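You operate a simulated robot arm through the tools that you are given. There is no shell and no other tool.

The job below is to be done with a simulated robot arm. You get a single attempt, and the scene is never put back.

Task
Lid the slip jar, mist the smear, then wipe it off with the blue cloth.
Fine: the cloth is back where it lay. What is to be rubbed or washed off counts as gone when no trace of it is left.

It is judged by the outcome, as a careful person would: the job done as asked, and still so three seconds after it is handed in. It fails if anything else is knocked over, pushed out of place, dropped, spilled or broken. Lids that push on must go on centred and level and be pressed home; caps that screw on are set level and turned clockwise until they are tight. Flat cloth is picked up by pressing the open fingertips on it (5 to 10 N) and closing them slowly along it; thin cloth reads only 2 to 8 mm in the jaws.

Robot
A 7-joint arm with a fingered hand, fixed in place. Base frame: the origin is on the floor under the middle of its stand, x ahead of it, y to its left, z up. Units: mm, rad, N and s.
It reaches about 1023 mm from its shoulder. Its first joint turns from -2.897 to 2.897 rad. Payload 4 kg.
The TCP is the grasp point between the finger pads, 30 mm short of the fingertips. In the tool frame z runs along the fingers and y along their closing line. The gripper opens to 104 mm; its body begins 35 mm behind the TCP. The gripper is a hand of 4 fingers: y runs from the thumb to the fingers, the wrist lies at [-15, -113, -190] in the tool frame, and closing takes about 1.5 s.
Orientation is that of the tool frame in the base frame, as [roll, pitch, yaw] about the fixed x, y, z axes, in that order (R = Rz(yaw) Ry(pitch) Rx(roll)). With the fingers straight down and the wrist toward the robot, the tool's x, y and z point along [0, 1, 0], [1, 0, 0] and [0, 0, -1] of the base frame.

Tools
- The arm moves only by the tool drive_tool. Its argument "rows" is one flat list of numbers, 6 for each row, row after row: the shift along the tool's x, y, z in mm, then the turn, a rotation vector about the tool's x, y, z in rad. In form: [tx, ty, tz, rx, ry, rz, tx, ty, tz, rx, ry, rz, ...]. A call has 1 to 20 rows; each row is the pose to reach, as a shift and turn from the pose commanded when the call began, along the tool's axes at that moment. "fingers" is the finger opening in mm, from 0 to 104, set as the call begins (left out, the last holds). A row lasts 0.2 s, in which the tool goes at most 50 mm and 0.15 rad; a call with a longer step from one row to the next is refused whole, and so is a gripper value outside its range. Where a pose cannot be reached the arm comes as near as it can. A force on the tool above 40 N (or 10 N above the force at the start of the call, whichever is more), or a blocked arm, ends the call early, and 0.2 s more pass. Each finger travels about 153 mm/s and halts on what it meets, pressing with about 33 N; the grip force reading is that of the motor and also rises with nothing between the fingers. The clock runs only during rows and for 0.2 s after the last one: add rows that repeat a pose to give the fingers time. The reply holds the time, the measured pose of the TCP, the force on the tool along the base axes, the opening and the grip force, in the units named above and with some noise, with the torque about the TCP (base axes, N m) and any sound that the robot's microphone picked up, and new pictures: "pictures" is both (left out), scene, wrist or none.
- Cameras (640 x 400 px; columns grow to the right, rows downward): "scene" is fixed at [219.8, -649.5, 1460.5]; the picture's right is [-1.00, -0.01, 0.00], its down [-0.01, 0.37, -0.93] and it looks along [0.01, -0.93, -0.37] (base axes); focal length 214 px, centre (320, 200). "wrist" rides on the gripper at [61, -92, -130] in the tool frame; the picture's right is [-0.81, 0.28, -0.52], its down [-0.53, -0.71, 0.46] and it looks along [-0.24, 0.64, 0.72] (tool axes); focal length 275 px, centre (320, 200). There is no depth. A picture from a camera that has moved, and an enlarged one, comes with that camera's place and axes in the base frame and with its lens.
- curl_fingers(index, middle, ring, thumb_bend, thumb_turn): sets how far each is bent, from 0 (flat) to 1 (curled in); at 0.3 the hand is open as for a grip, at 0.7 the pads meet at the TCP. One left out holds its place. A second passes; each finger stops where it meets its share of the squeeze, and holds until it gets a number again. A gripper value or a shape takes the hand back. It gives what a move gives, with no picture; readings hold the bend of each and the force on the fingers (four entries, about 0 where the hand has none), thumb and palm. thumb_turn goes from beside the hand (0) to across from the fingers (1), as for a grip.
- set_grasp(shape): the hand has 4 fingers and takes this shape, open, in about a second: jaw (thumb against the fingers, like two jaws); tri (thumb and two fingers); tip (a fingertip pinch); poke (one finger out to press); point (the index stretched); flat (the hand flat); cup (the hand cupped); fist (a fist). The gripper value then closes the fingers along that shape, each until it touches; the sizes above hold for jaw. It gives what a move gives, with no picture.
- close_up(camera, box): a new picture of the part [left, top, right, bottom] of that camera's present view, enlarged. No time passes.
- close_job(): hands the job in; it is judged then, once.

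Places have to be worked out from the pictures, the camera data and where the tool is seen. Open the gripper and draw the arm clear of the work before you hand the job in, unless the task says otherwise.

The tools are called after "Call:" by a JSON object that holds its "api" and its "payload". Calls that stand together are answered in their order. drive_tool: Moves the arm, as the interface text tells. Its arguments: {"type":"object","properties":{"rows":{"type":"array","items":{"type":"number"}},"fingers":{"type":"number"},"pictures":{"type":"string","enum":["both","scene","wrist","none"]}},"required":["rows"]} The other tools are called the same way: set_grasp (shape) gives the hand a shape; curl_fingers (index, middle, ring, thumb_bend, thumb_turn) moves the fingers one by one; close_up (camera, box) takes an enlarged picture of a part of a camera's view; close_job () hands the job in.

At the start:

```text
time: 0.0
position: [213.5, -424.2, 1332.0]
tool_rot: [-3.141, -0.001, 1.571]
wrist_force: [0.2, -0.5, -0.1]
torque: [-0.04, 0.01, 0.01]
gripper_width: 103.6
gripper_force: 0.1
shape: jaw
bend: [0.3, 0.3, 0.3, 0.3, 0.98]
finger forces: [0.0, 0.1, 0.0, 0.1, 0.1, 0.0]
```

scene: 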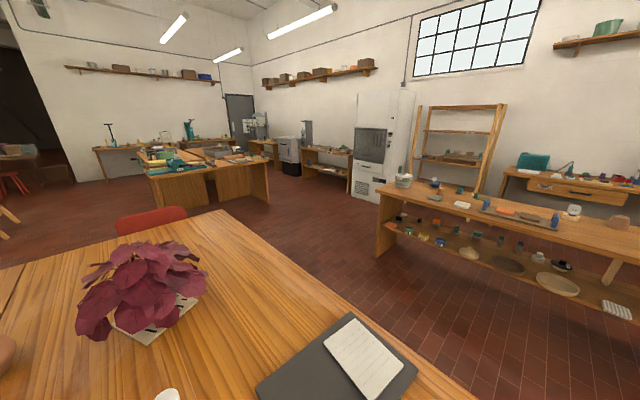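
wrist: 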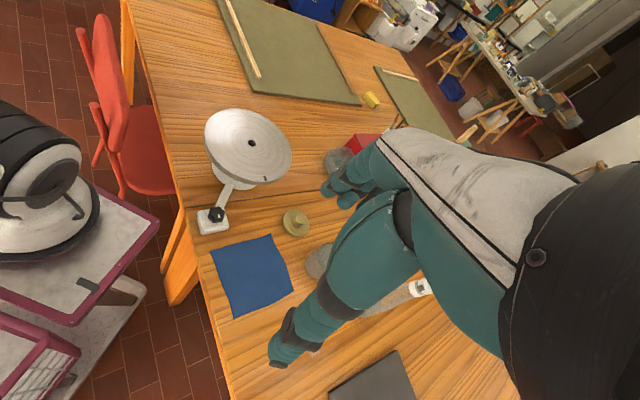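

The scene camera looks away from the arm, while the wrist picture shows the table with the blue cloth, a lid-like disc and some things hidden behind the fingers. I enlarge parts of the wrist and scene views first.

Call:
{"api": "close_up", "payload": {"camera": "wrist", "box": [180, 80, 440, 340]}}

Call:
{"api": "close_up", "payload": {"camera": "wrist", "box": [120, 0, 480, 200]}}

Call:
{"api": "close_up", "payload": {"camera": "scene", "box": [0, 200, 480, 400]}}

```text
1.54 times, centred on (310, 210) of wrist
camera zoom: at [123.0, -361.4, 1463.3], right [0.28, -0.81, 0.52], down [-0.71, -0.53, -0.46], along [0.64, -0.24, -0.72], focal length 424 px, centre (335, 185)
```

zoom: 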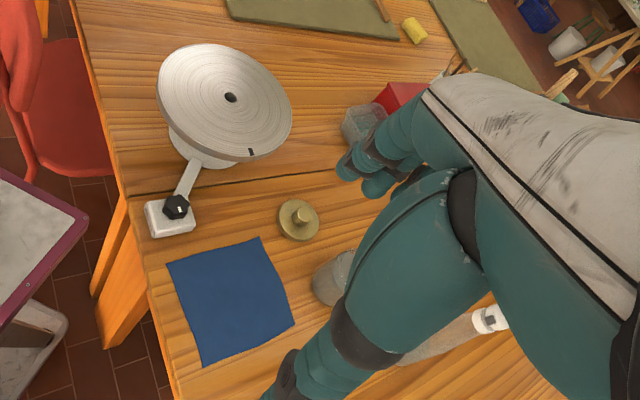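

```text
1.78 times, centred on (300, 100) of wrist
camera zoom: at [123.0, -361.4, 1463.3], right [0.28, -0.81, 0.52], down [-0.71, -0.53, -0.46], along [0.64, -0.24, -0.72], focal length 489 px, centre (356, 378)
```

zoom: 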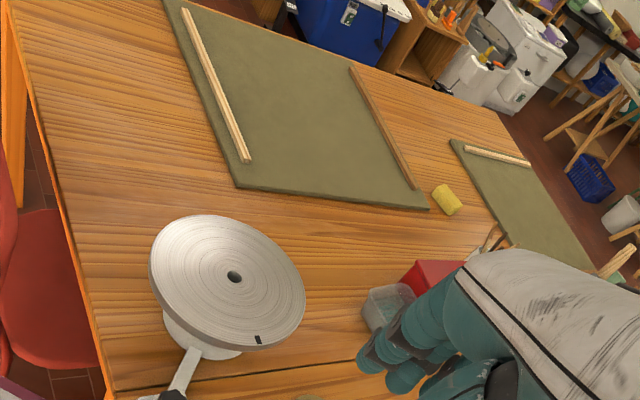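

```text
1.33 times, centred on (240, 300) of scene
camera zoom: at [219.8, -649.5, 1460.5], right [-1.0, -0.01, 0.0], down [-0.01, 0.37, -0.93], along [0.01, -0.93, -0.37], focal length 286 px, centre (427, 67)
```

zoom: 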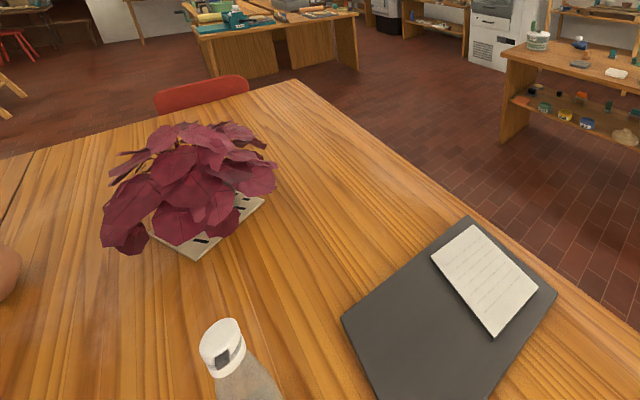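

The spray bottle seems to be near the bottom left of the scene view, and the hand hides the middle of the table. I move the tool about 200 mm to +y (tool +x) and a little up, to see behind the hand and to triangulate.

Call:
{"api": "drive_tool", "payload": {"rows": [40, 0, 0, 0, 0, 0, 80, 0, -10, 0, 0, 0, 120, 0, -20, 0, 0, 0, 160, 0, -30, 0, 0, 0, 200, 0, -40, 0, 0, 0, 200, 0, -40, 0, 0, 0], "pictures": "both"}}

```text
time: 1.4
position: [213.6, -223.8, 1371.7]
tool_rot: [3.141, 0.0, 1.571]
wrist_force: [-0.3, -0.4, -0.1]
torque: [0.01, -0.01, -0.04]
gripper_width: 103.5
gripper_force: 0.1
shape: jaw
bend: [0.3, 0.3, 0.3, 0.3, 0.98]
finger forces: [0.0, 0.0, 0.1, 0.0, 0.0, 0.1]
camera wrist: at [123.3, -161.0, 1502.7], right [0.28, -0.81, 0.52], down [-0.71, -0.53, -0.46], along [0.64, -0.24, -0.73], focal length 275 px, centre (320, 200)
```

scene: 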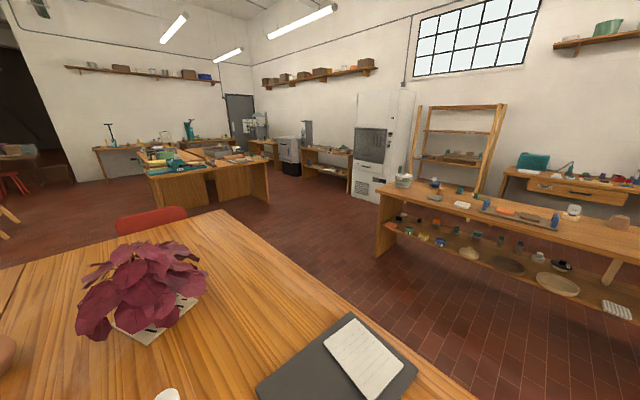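
wrist: 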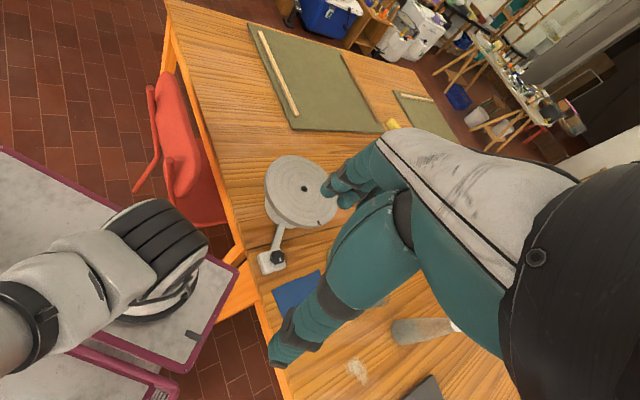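

The two views triangulate the table top at about z 750, with the smear near (314, -701) and the wheel knob near (473, -335). I swing the hand clockwise by 0.93 rad and back over the table, so that the work area falls in the free left half of the wrist picture.

Call:
{"api": "drive_tool", "payload": {"rows": [-45, -11, 0, 0, 0, 0.13, -90, -22, 0, 0, 0, 0.26, -135, -34, 0, 0, 0, 0.39, -180, -45, 0, 0, 0, 0.53, -225, -57, 0, 0, 0, 0.66, -270, -68, 0, 0, 0, 0.79, -318, -80, 0, 0, 0, 0.93, -318, -80, 0, 0, 0, 0.93, -318, -80, 0, 0, 0, 0.93], "pictures": "both"}}

```text
time: 3.4
position: [133.1, -543.0, 1372.1]
tool_rot: [-3.141, 0.0, 0.64]
wrist_force: [0.3, 0.1, -0.2]
torque: [0.03, -0.04, 0.05]
gripper_width: 103.6
gripper_force: 0.0
shape: jaw
bend: [0.3, 0.3, 0.3, 0.3, 0.98]
finger forces: [0.1, 0.1, 0.0, 0.0, 0.0, 0.1]
camera wrist: at [128.9, -431.4, 1501.6], right [-0.49, -0.7, 0.52], down [-0.85, 0.25, -0.46], along [0.19, -0.66, -0.72], focal length 275 px, centre (320, 200)
```

scene: 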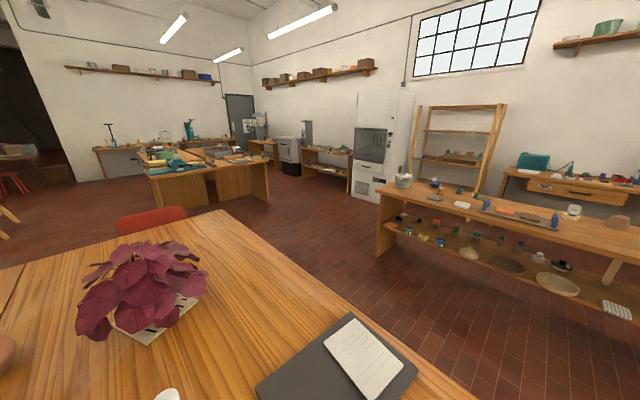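
wrist: 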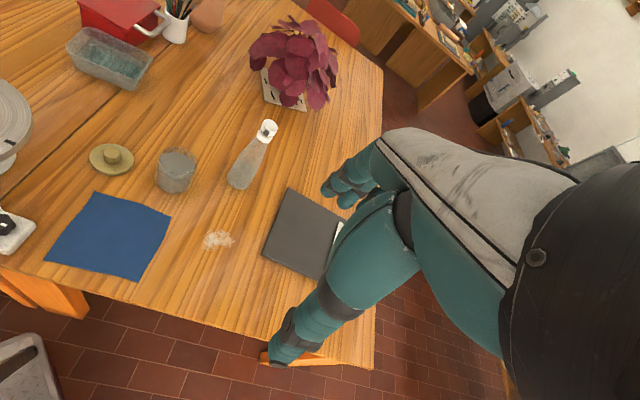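

Now everything is visible: lid at left, slip jar beside it, the mister bottle, the whitish smear and the cloth. I enlarge the details to measure them.

Call:
{"api": "close_up", "payload": {"camera": "wrist", "box": [60, 110, 220, 210]}}

Call:
{"api": "close_up", "payload": {"camera": "wrist", "box": [200, 100, 320, 200]}}

Call:
{"api": "close_up", "payload": {"camera": "wrist", "box": [30, 170, 270, 320]}}

```text
4.00 times, centred on (140, 160) of wrist
camera zoom: at [128.9, -431.4, 1501.6], right [-0.49, -0.7, 0.52], down [-0.85, 0.25, -0.46], along [0.19, -0.66, -0.72], focal length 1101 px, centre (1040, 360)
```

zoom: 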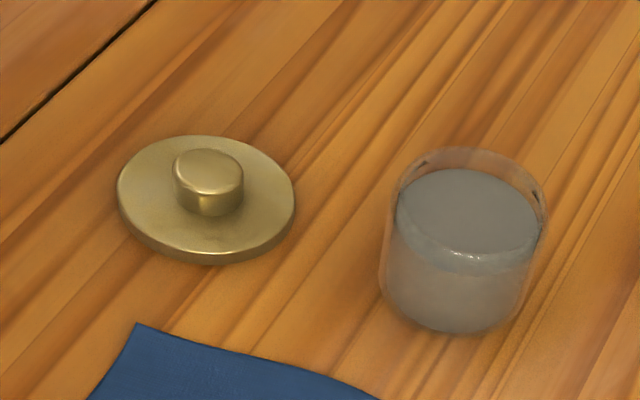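

```text
4.00 times, centred on (260, 150) of wrist
camera zoom: at [128.9, -431.4, 1501.6], right [-0.49, -0.7, 0.52], down [-0.85, 0.25, -0.46], along [0.19, -0.66, -0.72], focal length 1101 px, centre (560, 400)
```

zoom: 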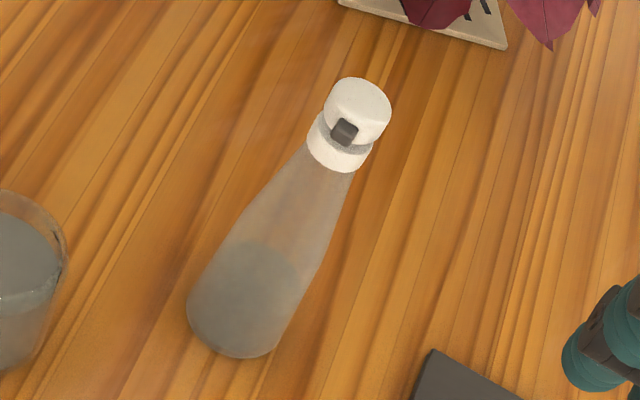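

```text
2.67 times, centred on (150, 245) of wrist
camera zoom: at [128.9, -431.4, 1501.6], right [-0.49, -0.7, 0.52], down [-0.85, 0.25, -0.46], along [0.19, -0.66, -0.72], focal length 734 px, centre (773, 80)
```

zoom: 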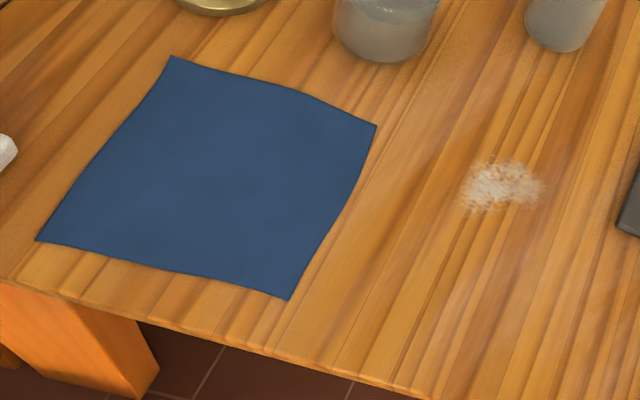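

Estimates: lid near (620, -552), jar near (520, -665), mister near (482, -850) about 270 mm tall with its grey nozzle facing roughly the smear at (319, -711). I come down to about z 1060 over the lid side for a closer look at lid and jar.

Call:
{"api": "drive_tool", "payload": {"rows": [20, 23, 35, 0, 0, 0, 40, 46, 70, 0, 0, 0, 60, 68, 104, 0, 0, 0, 80, 91, 139, 0, 0, 0, 99, 114, 173, 0, 0, 0, 119, 137, 208, 0, 0, 0, 139, 160, 243, 0, 0, 0, 159, 182, 277, 0, 0, 0, 179, 205, 312, 0, 0, 0, 179, 205, 312, 0, 0, 0, 179, 205, 312, 0, 0, 0], "pictures": "wrist"}}

```text
time: 5.8
position: [399.2, -598.0, 1060.0]
tool_rot: [-3.141, -0.001, 0.642]
wrist_force: [0.0, 0.3, 0.2]
torque: [0.0, 0.02, -0.04]
gripper_width: 103.5
gripper_force: 0.0
shape: jaw
bend: [0.3, 0.3, 0.3, 0.3, 0.98]
finger forces: [0.1, 0.1, 0.0, 0.0, 0.0, 0.0]
camera wrist: at [394.3, -487.1, 1190.3], right [-0.49, -0.7, 0.52], down [-0.85, 0.25, -0.46], along [0.19, -0.66, -0.72], focal length 275 px, centre (320, 200)
```

wrist: 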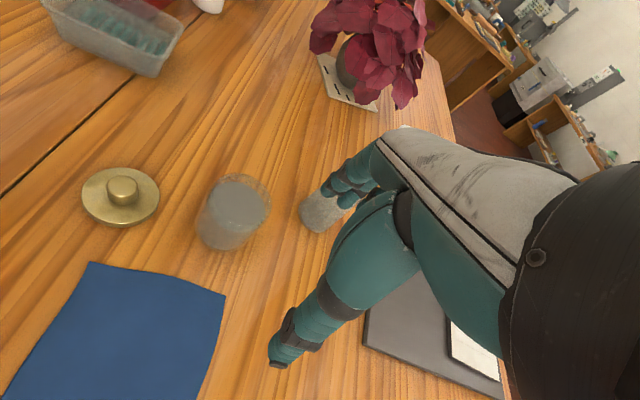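

Call:
{"api": "close_up", "payload": {"camera": "wrist", "box": [60, 140, 300, 290]}}

Call:
{"api": "close_up", "payload": {"camera": "wrist", "box": [240, 100, 440, 400]}}

```text
2.67 times, centred on (180, 215) of wrist
camera zoom: at [394.3, -487.1, 1190.3], right [-0.49, -0.7, 0.52], down [-0.85, 0.25, -0.46], along [0.19, -0.66, -0.72], focal length 734 px, centre (693, 160)
```

zoom: 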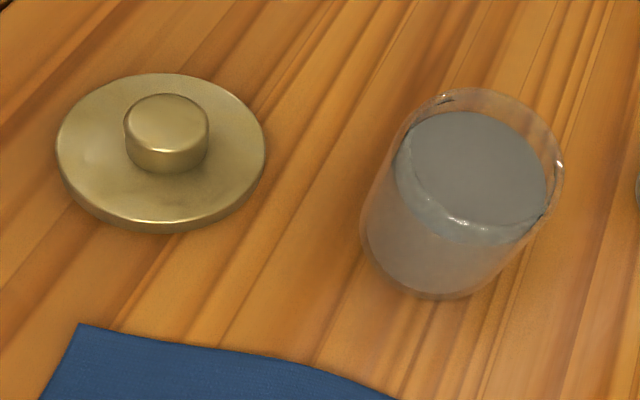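

```text
1.33 times, centred on (340, 250) of wrist
camera zoom: at [394.3, -487.1, 1190.3], right [-0.49, -0.7, 0.52], down [-0.85, 0.25, -0.46], along [0.19, -0.66, -0.72], focal length 367 px, centre (293, 133)
```

zoom: 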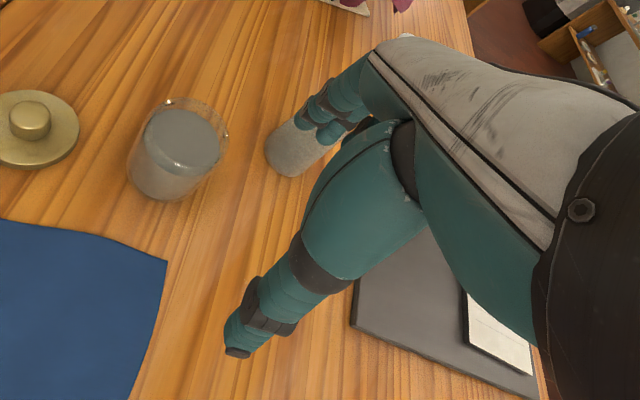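

Triangulation along that line of travel is weak, so I move sideways to put the TCP over the lid's estimated place at about z 1000. That gives a proper baseline and checks alignment.

Call:
{"api": "drive_tool", "payload": {"rows": [40, 18, 12, 0, 0, 0, 80, 36, 24, 0, 0, 0, 120, 54, 36, 0, 0, 0, 160, 72, 48, 0, 0, 0, 201, 91, 60, 0, 0, 0, 201, 91, 60, 0, 0, 0, 201, 91, 60, 0, 0, 0], "pictures": "wrist"}}

Call:
{"api": "close_up", "payload": {"camera": "wrist", "box": [200, 150, 440, 330]}}

```text
time: 7.4
position: [616.1, -551.6, 1001.0]
tool_rot: [3.141, 0.001, 0.64]
wrist_force: [0.9, 0.2, 0.1]
torque: [0.01, 0.01, -0.03]
gripper_width: 103.7
gripper_force: 0.3
shape: jaw
bend: [0.3, 0.3, 0.3, 0.3, 0.98]
finger forces: [0.0, 0.1, 0.0, 0.0, 0.1, 0.0]
camera wrist: at [611.5, -440.6, 1131.5], right [-0.49, -0.71, 0.52], down [-0.85, 0.25, -0.46], along [0.19, -0.66, -0.72], focal length 275 px, centre (320, 200)
```

wrist: 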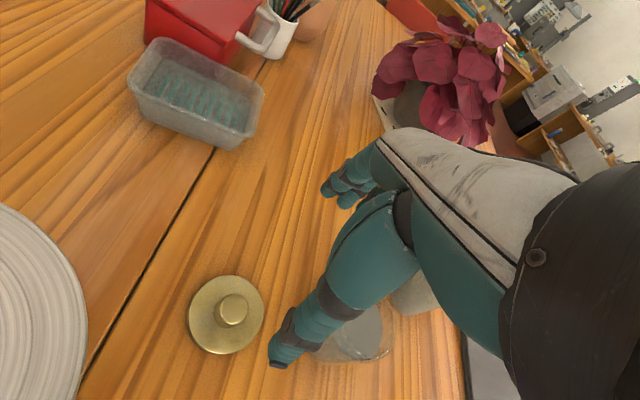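

```text
2.22 times, centred on (320, 240) of wrist
camera zoom: at [611.5, -440.6, 1131.5], right [-0.49, -0.71, 0.52], down [-0.85, 0.25, -0.46], along [0.19, -0.66, -0.72], focal length 612 px, centre (320, 111)
```

zoom: 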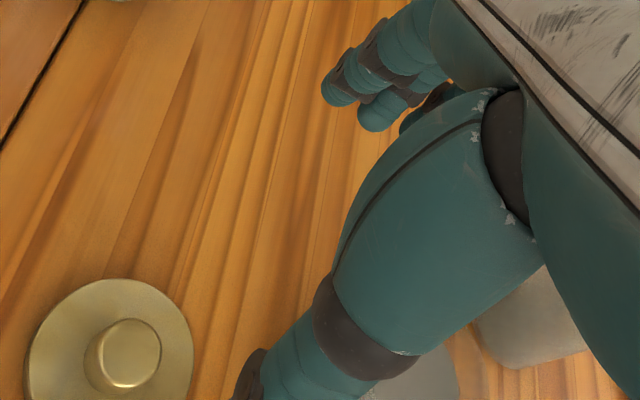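

Views B and C agree on the lid knob: top centre at about (617, -551, 788), knob about 35 mm wide and 25 mm tall, flange about 91 mm wide. I try the three-point shape, which suits a round knob, and look at the hand.

Call:
{"api": "set_grasp", "payload": {"shape": "tri"}}

Call:
{"api": "close_up", "payload": {"camera": "wrist", "box": [220, 120, 440, 390]}}

```text
time: 8.3
position: [617.6, -551.5, 1001.9]
tool_rot: [3.14, 0.001, 0.641]
wrist_force: [0.7, 0.8, 0.5]
torque: [0.03, -0.01, 0.02]
gripper_width: 103.8
gripper_force: 0.1
shape: tri
bend: [0.3, 0.3, 0.99, 0.3, 0.98]
finger forces: [0.0, 0.0, 0.1, 0.0, 0.1, 0.0]
```

```text
1.48 times, centred on (330, 255) of wrist
camera zoom: at [611.3, -440.7, 1131.6], right [-0.49, -0.7, 0.52], down [-0.85, 0.25, -0.46], along [0.19, -0.66, -0.72], focal length 408 px, centre (305, 118)
```

zoom: 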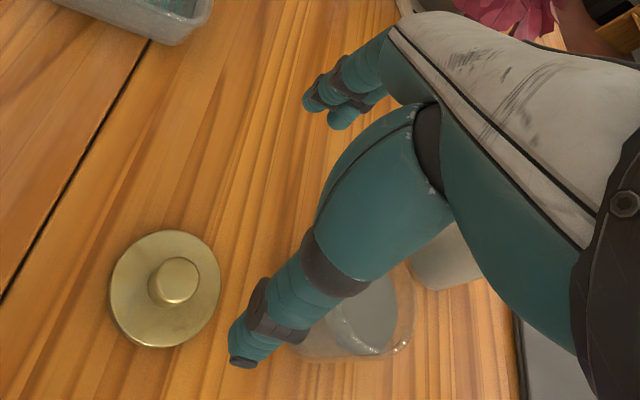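

In the tri shape the thumb sits at tool x≈0 and two fingers straddle it at ±10 mm, with the TCP centred. I narrow the opening to 62 mm and descend to about z 850 above the knob to check the alignment.

Call:
{"api": "drive_tool", "payload": {"rows": [0, 0, 40, 0, 0, 0, 0, 0, 80, 0, 0, 0, 0, 0, 120, 0, 0, 0, 0, 0, 150, 0, 0, 0, 0, 0, 150, 0, 0, 0, 0, 0, 150, 0, 0, 0], "fingers": 62, "pictures": "wrist"}}

Call:
{"api": "close_up", "payload": {"camera": "wrist", "box": [220, 120, 440, 390]}}

```text
time: 9.7
position: [616.3, -552.5, 850.8]
tool_rot: [3.141, -0.001, 0.638]
wrist_force: [0.7, 0.3, -0.7]
torque: [0.03, 0.01, -0.02]
gripper_width: 62.2
gripper_force: 0.0
shape: tri
bend: [0.74, 0.41, 0.99, 0.65, 1.0]
finger forces: [0.0, 0.0, 0.1, 0.0, 0.0, 0.0]
camera wrist: at [611.1, -441.6, 981.1], right [-0.49, -0.7, 0.52], down [-0.85, 0.25, -0.46], along [0.19, -0.66, -0.72], focal length 275 px, centre (320, 200)
```

wrist: 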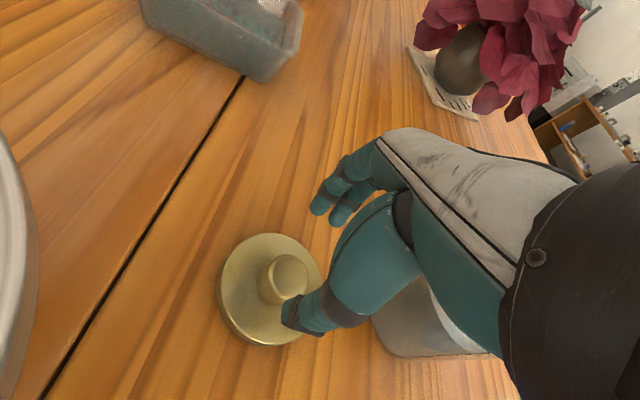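

```text
1.48 times, centred on (330, 255) of wrist
camera zoom: at [611.1, -441.6, 981.1], right [-0.49, -0.7, 0.52], down [-0.85, 0.25, -0.46], along [0.19, -0.66, -0.72], focal length 408 px, centre (305, 118)
```

zoom: 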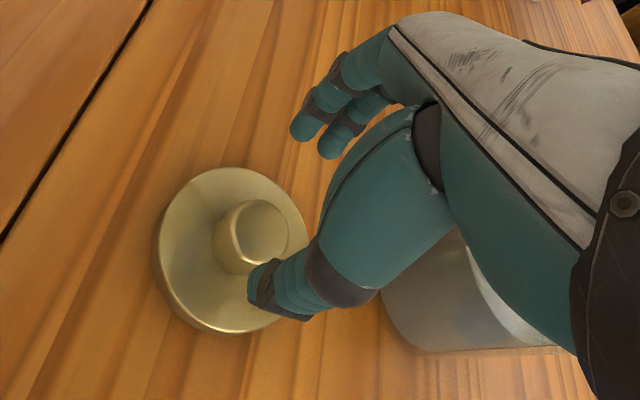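

The knob is centred under the grasp point. I descend to about z 802, which should put the fingertips just above the flange, and check force and picture.

Call:
{"api": "drive_tool", "payload": {"rows": [0, 0, 15, 0, 0, 0, 0, 0, 30, 0, 0, 0, 0, 0, 42, 0, 0, 0, 0, 0, 49, 0, 0, 0, 0, 0, 49, 0, 0, 0], "pictures": "wrist"}}

Call:
{"api": "close_up", "payload": {"camera": "wrist", "box": [220, 120, 440, 390]}}

```text
time: 10.9
position: [615.6, -552.2, 799.4]
tool_rot: [-3.141, 0.0, 0.639]
wrist_force: [-0.4, -0.2, -0.2]
torque: [-0.03, 0.01, 0.02]
gripper_width: 62.4
gripper_force: 0.0
shape: tri
bend: [0.74, 0.41, 0.99, 0.65, 1.0]
finger forces: [0.0, 0.0, 0.1, 0.1, 0.1, 0.1]
camera wrist: at [610.8, -440.9, 931.7], right [-0.49, -0.71, 0.52], down [-0.85, 0.25, -0.46], along [0.19, -0.66, -0.72], focal length 275 px, centre (320, 200)
```

wrist: 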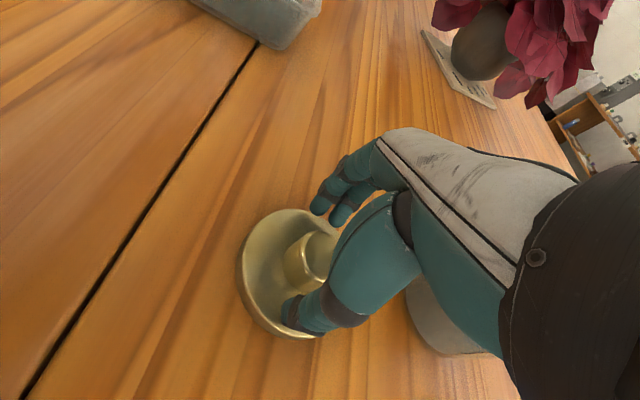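

```text
1.48 times, centred on (330, 255) of wrist
camera zoom: at [610.8, -440.9, 931.7], right [-0.49, -0.71, 0.52], down [-0.85, 0.25, -0.46], along [0.19, -0.66, -0.72], focal length 408 px, centre (305, 118)
```

zoom: 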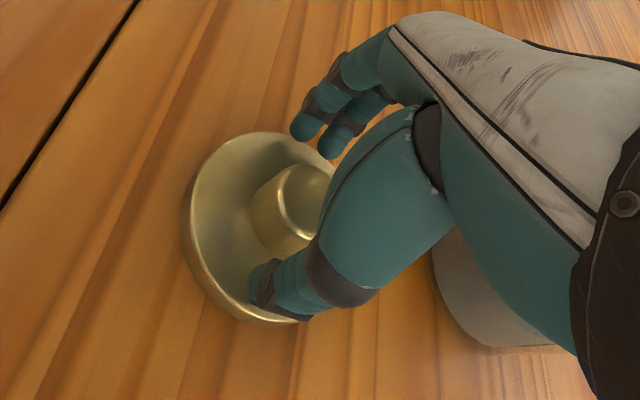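

No contact yet and the knob lies between thumb and fingers. I lower 2 mm and close slowly on the knob.

Call:
{"api": "drive_tool", "payload": {"rows": [0, 0, 2, 0, 0, 0, 0, 0, 2, 0, 0, 0, 0, 0, 2, 0, 0, 0, 0, 0, 2, 0, 0, 0, 0, 0, 2, 0, 0, 0, 0, 0, 2, 0, 0, 0, 0, 0, 2, 0, 0, 0, 0, 0, 2, 0, 0, 0], "fingers": 20, "pictures": "wrist"}}

Call:
{"api": "close_up", "payload": {"camera": "wrist", "box": [220, 120, 440, 390]}}

```text
time: 12.7
position: [615.9, -552.2, 799.0]
tool_rot: [-3.141, 0.0, 0.642]
wrist_force: [0.1, 1.0, 0.7]
torque: [0.01, 0.01, 0.04]
gripper_width: 26.3
gripper_force: 33.2
shape: tri
bend: [0.74, 0.55, 1.0, 0.74, 1.0]
finger forces: [13.8, 15.8, 0.0, 0.1, 30.2, 0.0]
camera wrist: at [610.6, -440.7, 930.0], right [-0.49, -0.71, 0.52], down [-0.85, 0.25, -0.46], along [0.19, -0.66, -0.72], focal length 275 px, centre (320, 200)
```

wrist: 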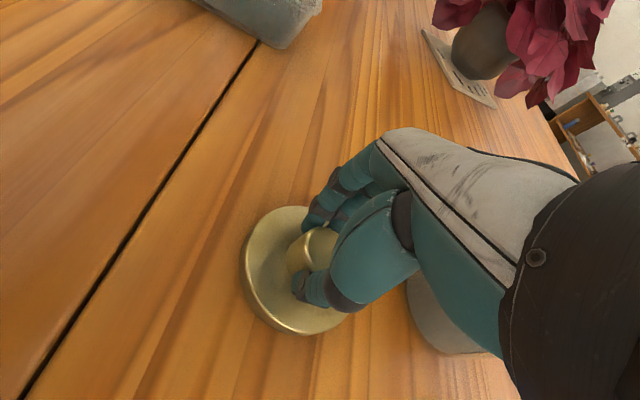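

```text
1.48 times, centred on (330, 255) of wrist
camera zoom: at [610.6, -440.7, 930.0], right [-0.49, -0.71, 0.52], down [-0.85, 0.25, -0.46], along [0.19, -0.66, -0.72], focal length 408 px, centre (305, 118)
```

zoom: 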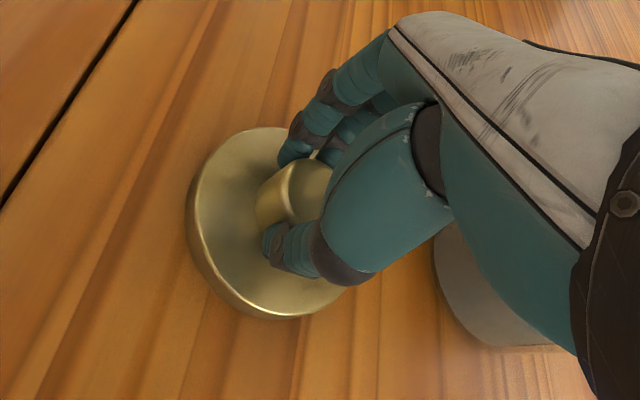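

The knob is gripped: index 14 N, middle 16 N, thumb 30 N. I lift straight up in small steps to about z 980 and check.

Call:
{"api": "drive_tool", "payload": {"rows": [0, 0, -8, 0, 0, 0, 0, 0, -20, 0, 0, 0, 0, 0, -40, 0, 0, 0, 0, 0, -70, 0, 0, 0, 0, 0, -105, 0, 0, 0, 0, 0, -140, 0, 0, 0, 0, 0, -180, 0, 0, 0, 0, 0, -180, 0, 0, 0, 0, 0, -180, 0, 0, 0], "pictures": "wrist"}}

Call:
{"api": "close_up", "payload": {"camera": "wrist", "box": [220, 120, 440, 390]}}

```text
time: 14.7
position: [615.8, -551.0, 979.6]
tool_rot: [-3.141, 0.0, 0.64]
wrist_force: [-0.3, 0.3, -0.1]
torque: [-0.02, -0.01, 0.01]
gripper_width: 26.0
gripper_force: 33.2
shape: tri
bend: [0.74, 0.55, 1.0, 0.74, 1.0]
finger forces: [14.0, 16.0, 0.0, 0.1, 30.0, 0.0]
camera wrist: at [609.8, -440.8, 1110.8], right [-0.49, -0.71, 0.52], down [-0.85, 0.25, -0.46], along [0.19, -0.66, -0.72], focal length 275 px, centre (320, 200)
```

wrist: 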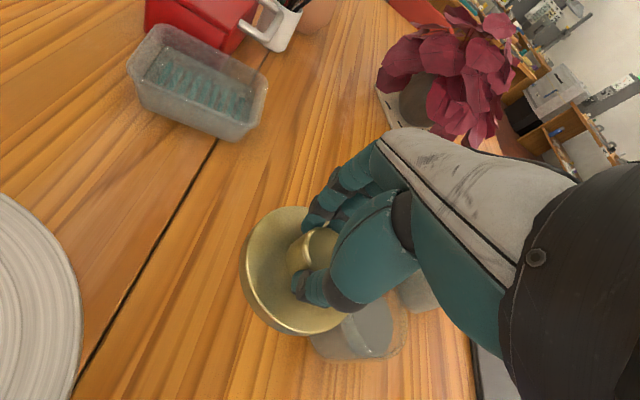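

```text
1.48 times, centred on (330, 255) of wrist
camera zoom: at [609.8, -440.8, 1110.8], right [-0.49, -0.71, 0.52], down [-0.85, 0.25, -0.46], along [0.19, -0.66, -0.72], focal length 408 px, centre (305, 118)
```

zoom: 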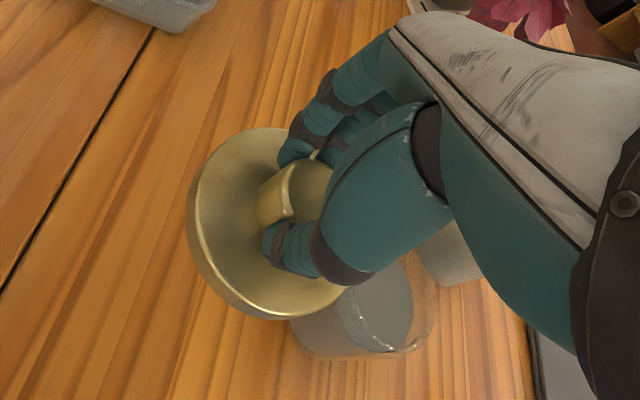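

The lid came up level and is centred on the grasp point within about 1.5 mm. Now I need the jar centre precisely, so I move back to a pose where the jar sits free in the upper-left of the wrist view.

Call:
{"api": "drive_tool", "payload": {"rows": [-37, -13, -11, 0, 0, 0, -75, -26, -23, 0, 0, 0, -112, -39, -34, 0, 0, 0, -150, -53, -46, 0, 0, 0, -187, -66, -57, 0, 0, 0, -225, -79, -69, 0, 0, 0, -262, -92, -80, 0, 0, 0, -262, -92, -80, 0, 0, 0, -262, -92, -80, 0, 0, 0], "pictures": "wrist"}}

Call:
{"api": "close_up", "payload": {"camera": "wrist", "box": [120, 100, 280, 260]}}

```text
time: 16.7
position: [350.6, -635.8, 1061.0]
tool_rot: [-3.141, 0.0, 0.64]
wrist_force: [0.1, -0.9, -1.0]
torque: [-0.01, -0.01, 0.01]
gripper_width: 25.8
gripper_force: 33.4
shape: tri
bend: [0.74, 0.55, 1.0, 0.74, 1.0]
finger forces: [13.9, 16.0, 0.0, 0.1, 30.1, 0.0]
camera wrist: at [345.5, -524.4, 1190.9], right [-0.49, -0.7, 0.52], down [-0.85, 0.25, -0.46], along [0.19, -0.66, -0.72], focal length 275 px, centre (320, 200)
```

wrist: 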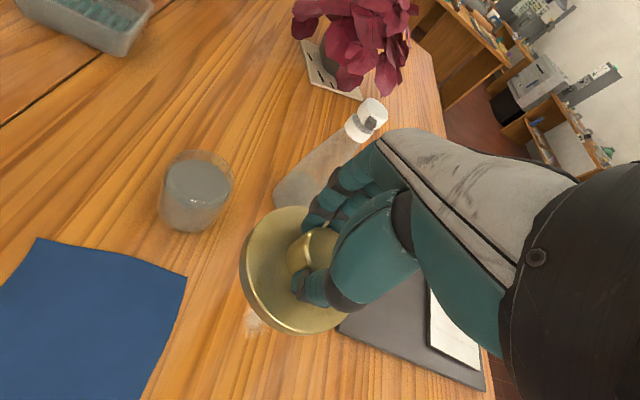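

```text
2.50 times, centred on (200, 180) of wrist
camera zoom: at [345.5, -524.4, 1190.9], right [-0.49, -0.7, 0.52], down [-0.85, 0.25, -0.46], along [0.19, -0.66, -0.72], focal length 688 px, centre (620, 250)
```

zoom: 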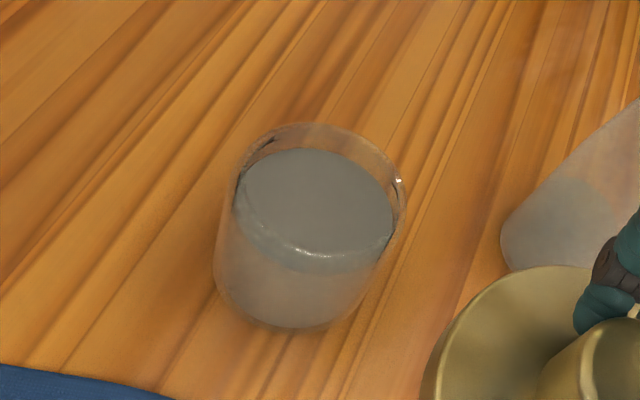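

The jar is in clear view; I enlarge it further to outline its rim.

Call:
{"api": "close_up", "payload": {"camera": "wrist", "box": [150, 140, 246, 240]}}

Call:
{"api": "drive_tool", "payload": {"rows": [20, -40, 0, 0, 0, 0, 40, -80, 0, 0, 0, 0, 60, -120, 0, 0, 0, 0, 60, -120, 0, 0, 0, 0, 60, -120, 0, 0, 0, 0], "pictures": "wrist"}}

Call:
{"api": "close_up", "payload": {"camera": "wrist", "box": [200, 80, 320, 200]}}

```text
4.00 times, centred on (198, 190) of wrist
camera zoom: at [345.5, -524.4, 1190.9], right [-0.49, -0.7, 0.52], down [-0.85, 0.25, -0.46], along [0.19, -0.66, -0.72], focal length 1101 px, centre (808, 240)
```

zoom: 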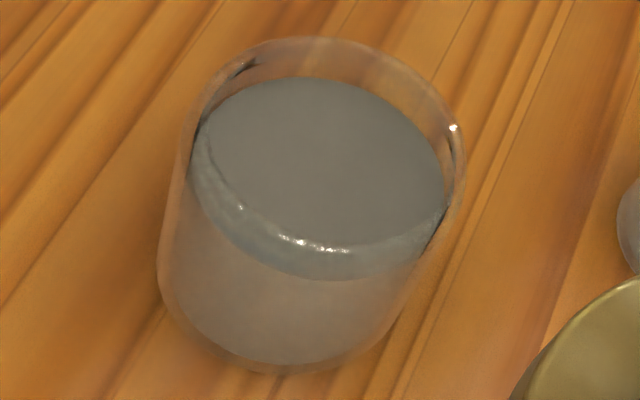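

```text
time: 17.9
position: [325.1, -503.3, 1060.7]
tool_rot: [-3.141, 0.001, 0.641]
wrist_force: [-0.2, 0.1, -0.4]
torque: [0.0, 0.0, -0.06]
gripper_width: 26.2
gripper_force: 33.4
shape: tri
bend: [0.74, 0.55, 1.0, 0.74, 1.0]
finger forces: [13.8, 16.1, 0.1, 0.1, 30.0, 0.0]
camera wrist: at [320.8, -391.7, 1191.0], right [-0.49, -0.71, 0.52], down [-0.85, 0.25, -0.46], along [0.19, -0.66, -0.72], focal length 275 px, centre (320, 200)
```

wrist: 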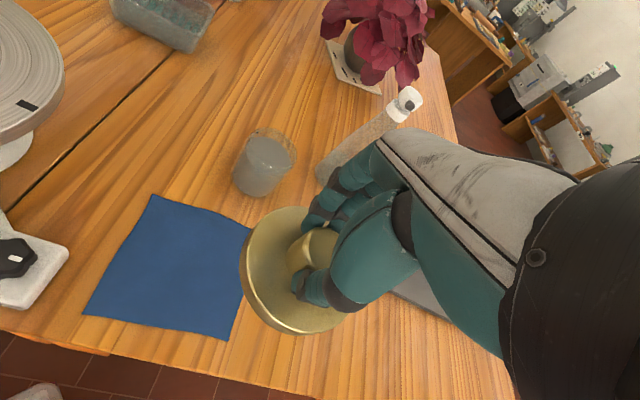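

```text
3.33 times, centred on (260, 140) of wrist
camera zoom: at [320.8, -391.7, 1191.0], right [-0.49, -0.71, 0.52], down [-0.85, 0.25, -0.46], along [0.19, -0.66, -0.72], focal length 918 px, centre (520, 400)
```

zoom: 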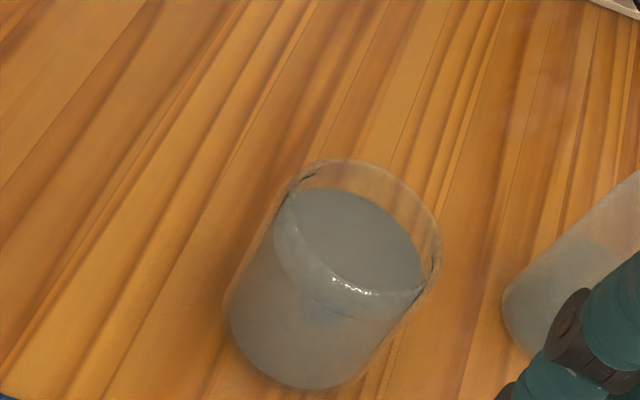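

Combining views, I put the jar axis near (523.5, -662) with rim at about z 856 and the table at z 750. I move the held lid over the jar at about z 965 to compare lid and jar outlines directly.

Call:
{"api": "drive_tool", "payload": {"rows": [10, 41, 15, 0, 0, 0, 21, 82, 30, 0, 0, 0, 31, 123, 45, 0, 0, 0, 42, 165, 60, 0, 0, 0, 52, 206, 75, 0, 0, 0, 63, 247, 95, 0, 0, 0, 63, 247, 95, 0, 0, 0, 63, 247, 95, 0, 0, 0], "pictures": "wrist"}}

Call:
{"api": "close_up", "payload": {"camera": "wrist", "box": [200, 180, 360, 360]}}

```text
time: 19.7
position: [525.0, -663.0, 964.4]
tool_rot: [-3.14, 0.001, 0.641]
wrist_force: [0.8, -0.2, -0.6]
torque: [0.0, 0.02, 0.01]
gripper_width: 25.8
gripper_force: 32.9
shape: tri
bend: [0.74, 0.55, 1.0, 0.74, 1.0]
finger forces: [13.7, 16.4, 0.0, 0.0, 30.1, 0.0]
camera wrist: at [519.4, -551.7, 1094.7], right [-0.49, -0.7, 0.52], down [-0.85, 0.25, -0.46], along [0.19, -0.66, -0.72], focal length 275 px, centre (320, 200)
```

wrist: 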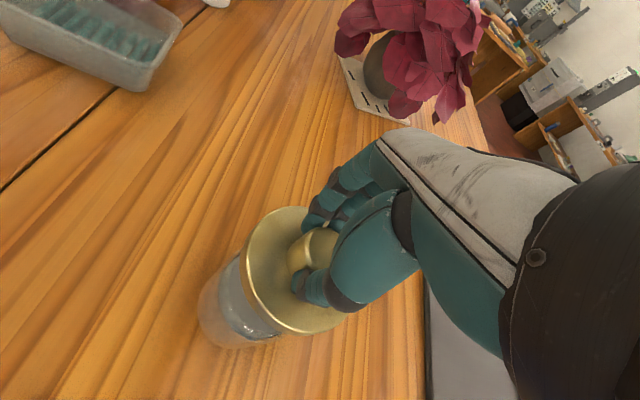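

```text
2.22 times, centred on (280, 270) of wrist
camera zoom: at [519.4, -551.7, 1094.7], right [-0.49, -0.7, 0.52], down [-0.85, 0.25, -0.46], along [0.19, -0.66, -0.72], focal length 612 px, centre (409, 44)
```

zoom: 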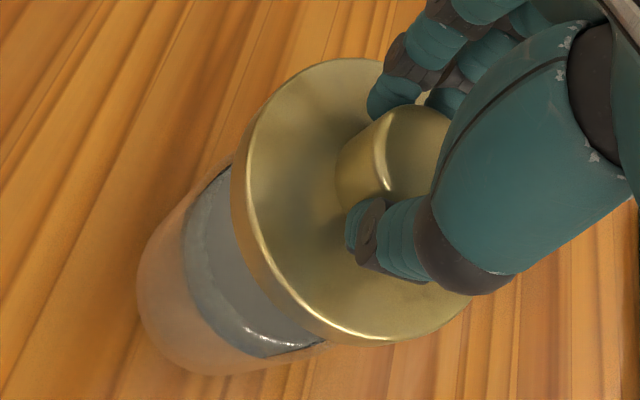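

The lid hovers over the jar with a consistent overlap. I enlarge the visible left and lower edges of the jar to compare with the predicted outline.

Call:
{"api": "close_up", "payload": {"camera": "wrist", "box": [190, 230, 290, 350]}}

```text
3.33 times, centred on (240, 290) of wrist
camera zoom: at [519.4, -551.7, 1094.7], right [-0.49, -0.7, 0.52], down [-0.85, 0.25, -0.46], along [0.19, -0.66, -0.72], focal length 918 px, centre (587, -100)
```

zoom: 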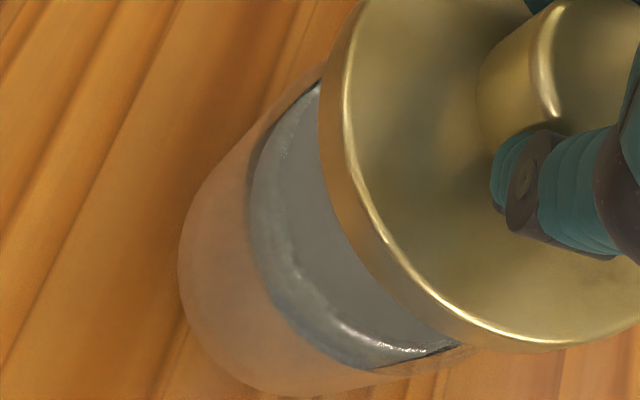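

Predicted and seen jar outlines agree to about 1–2 mm, so the lid is centred. I lower to about z 918 and check the gap from the picture.

Call:
{"api": "drive_tool", "payload": {"rows": [0, 0, 15, 0, 0, 0, 0, 0, 30, 0, 0, 0, 0, 0, 40, 0, 0, 0, 0, 0, 46, 0, 0, 0, 0, 0, 46, 0, 0, 0], "pictures": "wrist"}}

Call:
{"api": "close_up", "payload": {"camera": "wrist", "box": [210, 190, 350, 350]}}

```text
time: 20.9
position: [524.9, -662.2, 919.4]
tool_rot: [-3.141, -0.001, 0.642]
wrist_force: [0.2, -0.3, -0.5]
torque: [-0.02, -0.01, 0.02]
gripper_width: 26.1
gripper_force: 33.6
shape: tri
bend: [0.74, 0.55, 1.0, 0.74, 1.0]
finger forces: [13.5, 16.4, 0.0, 0.0, 30.0, 0.0]
camera wrist: at [519.9, -551.6, 1048.8], right [-0.49, -0.71, 0.52], down [-0.85, 0.25, -0.46], along [0.19, -0.66, -0.73], focal length 275 px, centre (320, 200)
```

wrist: 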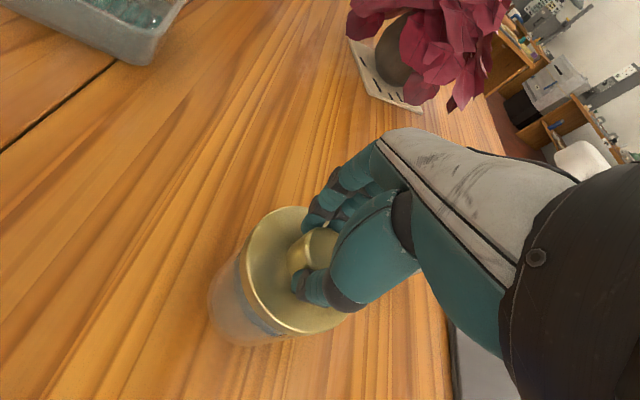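

```text
2.50 times, centred on (280, 270) of wrist
camera zoom: at [519.9, -551.6, 1048.8], right [-0.49, -0.71, 0.52], down [-0.85, 0.25, -0.46], along [0.19, -0.66, -0.73], focal length 688 px, centre (420, 25)
```

zoom: 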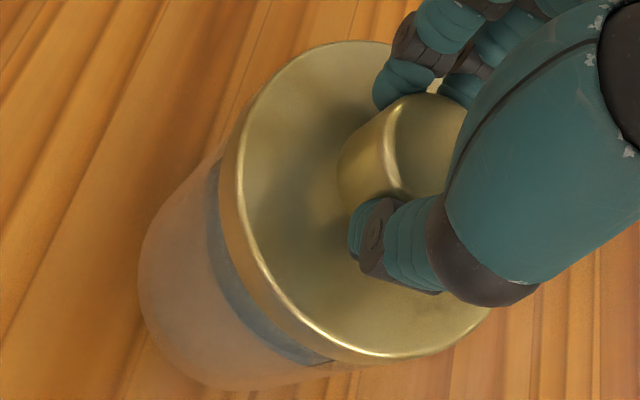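

Across the view direction lid and jar agree within about 0.5 mm; along it I cannot tell. I raise 30 mm and turn the hand by -0.9 rad about its axis to check the alignment from another side.

Call:
{"api": "drive_tool", "payload": {"rows": [0, 0, -15, 0, 0, 0, 0, 0, -30, 0, 0, 0, 0, 0, -30, 0, 0, -0.13, 0, 0, -30, 0, 0, -0.26, 0, 0, -30, 0, 0, -0.39, 0, 0, -30, 0, 0, -0.52, 0, 0, -30, 0, 0, -0.65, 0, 0, -30, 0, 0, -0.78, 0, 0, -30, 0, 0, -0.9, 0, 0, -30, 0, 0, -0.9, 0, 0, -30, 0, 0, -0.9], "pictures": "wrist"}}

Call:
{"api": "close_up", "payload": {"camera": "wrist", "box": [200, 190, 360, 370]}}

```text
time: 23.3
position: [525.3, -663.9, 948.2]
tool_rot: [3.142, -0.001, 1.541]
wrist_force: [-0.1, 0.2, -0.7]
torque: [0.01, -0.01, 0.01]
gripper_width: 25.7
gripper_force: 32.7
shape: tri
bend: [0.74, 0.55, 1.0, 0.74, 1.0]
finger forces: [12.8, 16.9, 0.0, 0.1, 29.9, 0.0]
camera wrist: at [435.7, -598.0, 1078.9], right [0.25, -0.82, 0.52], down [-0.73, -0.51, -0.46], along [0.64, -0.26, -0.72], focal length 275 px, centre (320, 200)
```

wrist: 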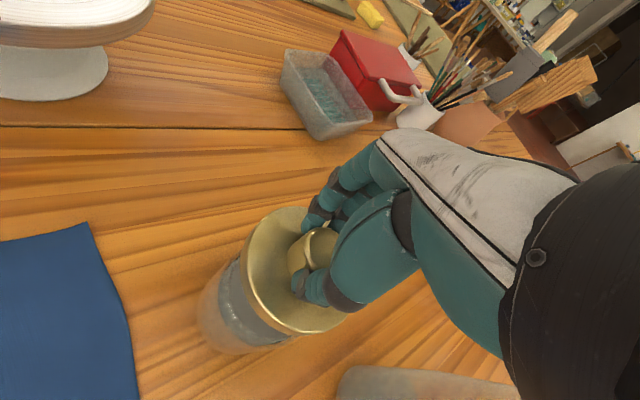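

```text
2.22 times, centred on (280, 280) of wrist
camera zoom: at [435.7, -598.0, 1078.9], right [0.25, -0.82, 0.52], down [-0.73, -0.51, -0.46], along [0.64, -0.26, -0.72], focal length 612 px, centre (409, 22)
```

zoom: 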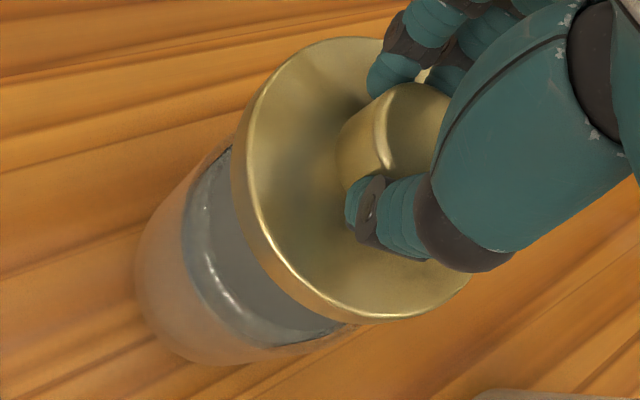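

I enlarge both sides where the jar emerges from under the lid in this new view.

Call:
{"api": "close_up", "payload": {"camera": "wrist", "box": [190, 225, 270, 295]}}

Call:
{"api": "close_up", "payload": {"camera": "wrist", "box": [250, 290, 370, 370]}}

```text
5.71 times, centred on (230, 260) of wrist
camera zoom: at [435.7, -598.0, 1078.9], right [0.25, -0.82, 0.52], down [-0.73, -0.51, -0.46], along [0.64, -0.26, -0.72], focal length 1573 px, centre (834, -143)
```

zoom: 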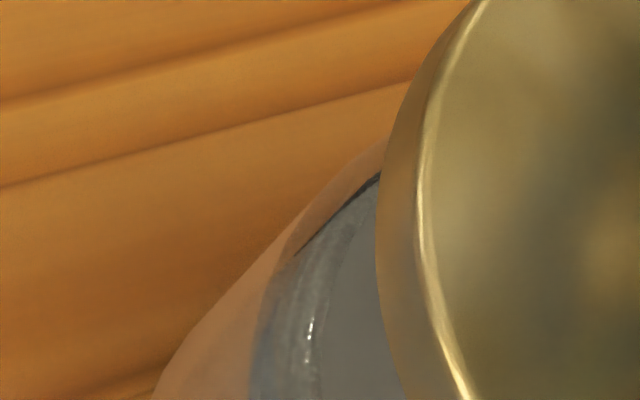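

```text
5.00 times, centred on (310, 330) of wrist
camera zoom: at [435.7, -598.0, 1078.9], right [0.25, -0.82, 0.52], down [-0.73, -0.51, -0.46], along [0.64, -0.26, -0.72], focal length 1376 px, centre (370, -450)
```

zoom: 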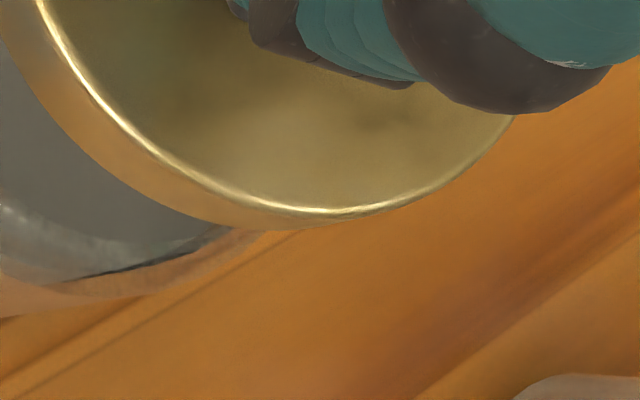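

In this view the jar appears a few mm further toward the lower right than the lid. I lower back to about z 916, where the small gap removes parallax, and compare the overhang on both sides.

Call:
{"api": "drive_tool", "payload": {"rows": [0, 0, 12, 0, 0, 0, 0, 0, 24, 0, 0, 0, 0, 0, 32, 0, 0, 0, 0, 0, 32, 0, 0, 0], "pictures": "wrist"}}

Call:
{"api": "close_up", "payload": {"camera": "wrist", "box": [200, 190, 360, 370]}}

Call:
{"api": "close_up", "payload": {"camera": "wrist", "box": [200, 220, 280, 290]}}

Call:
{"api": "close_up", "payload": {"camera": "wrist", "box": [250, 290, 370, 370]}}

```text
time: 24.3
position: [524.9, -662.2, 916.2]
tool_rot: [3.141, 0.0, 1.54]
wrist_force: [0.0, 0.3, -1.3]
torque: [-0.01, 0.05, 0.01]
gripper_width: 25.9
gripper_force: 33.0
shape: tri
bend: [0.74, 0.55, 1.0, 0.74, 1.0]
finger forces: [12.9, 16.9, 0.0, 0.0, 29.9, 0.0]
camera wrist: at [436.2, -597.6, 1046.8], right [0.25, -0.82, 0.52], down [-0.73, -0.51, -0.46], along [0.64, -0.26, -0.72], focal length 275 px, centre (320, 200)
```

wrist: 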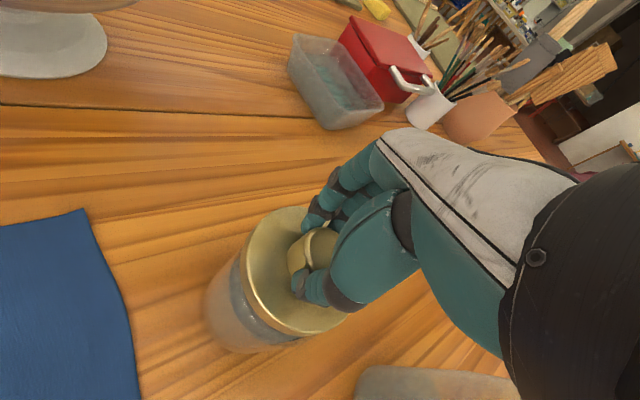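

```text
2.22 times, centred on (280, 280) of wrist
camera zoom: at [436.2, -597.6, 1046.8], right [0.25, -0.82, 0.52], down [-0.73, -0.51, -0.46], along [0.64, -0.26, -0.72], focal length 612 px, centre (409, 22)
```

zoom: 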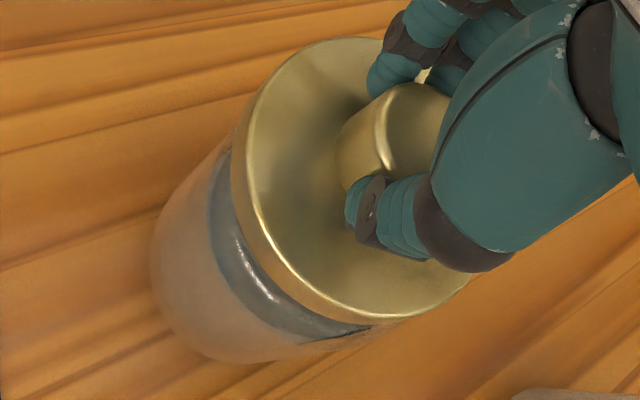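

```text
5.71 times, centred on (240, 255) of wrist
camera zoom: at [436.2, -597.6, 1046.8], right [0.25, -0.82, 0.52], down [-0.73, -0.51, -0.46], along [0.64, -0.26, -0.72], focal length 1573 px, centre (777, -114)
```

zoom: 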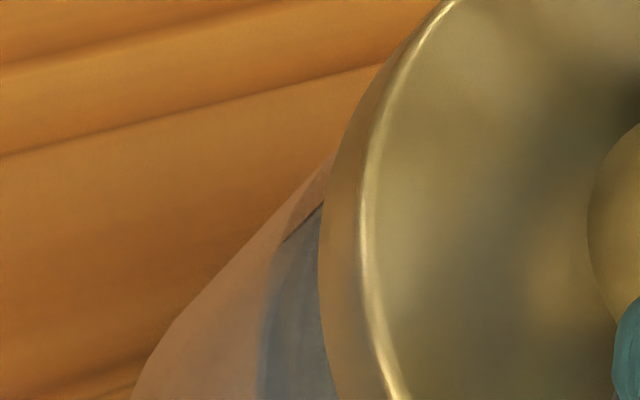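

```text
5.00 times, centred on (310, 330) of wrist
camera zoom: at [436.2, -597.6, 1046.8], right [0.25, -0.82, 0.52], down [-0.73, -0.51, -0.46], along [0.64, -0.26, -0.72], focal length 1376 px, centre (370, -450)
```

zoom: 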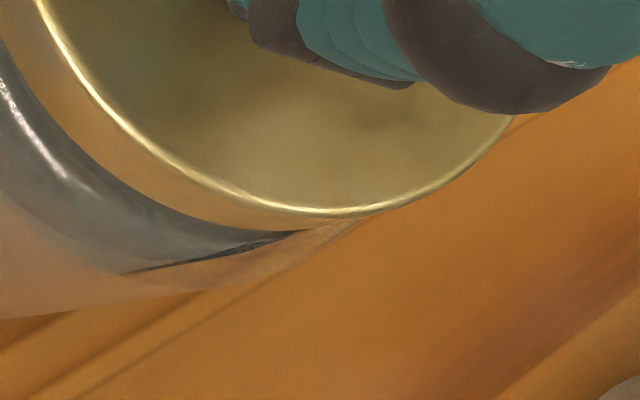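

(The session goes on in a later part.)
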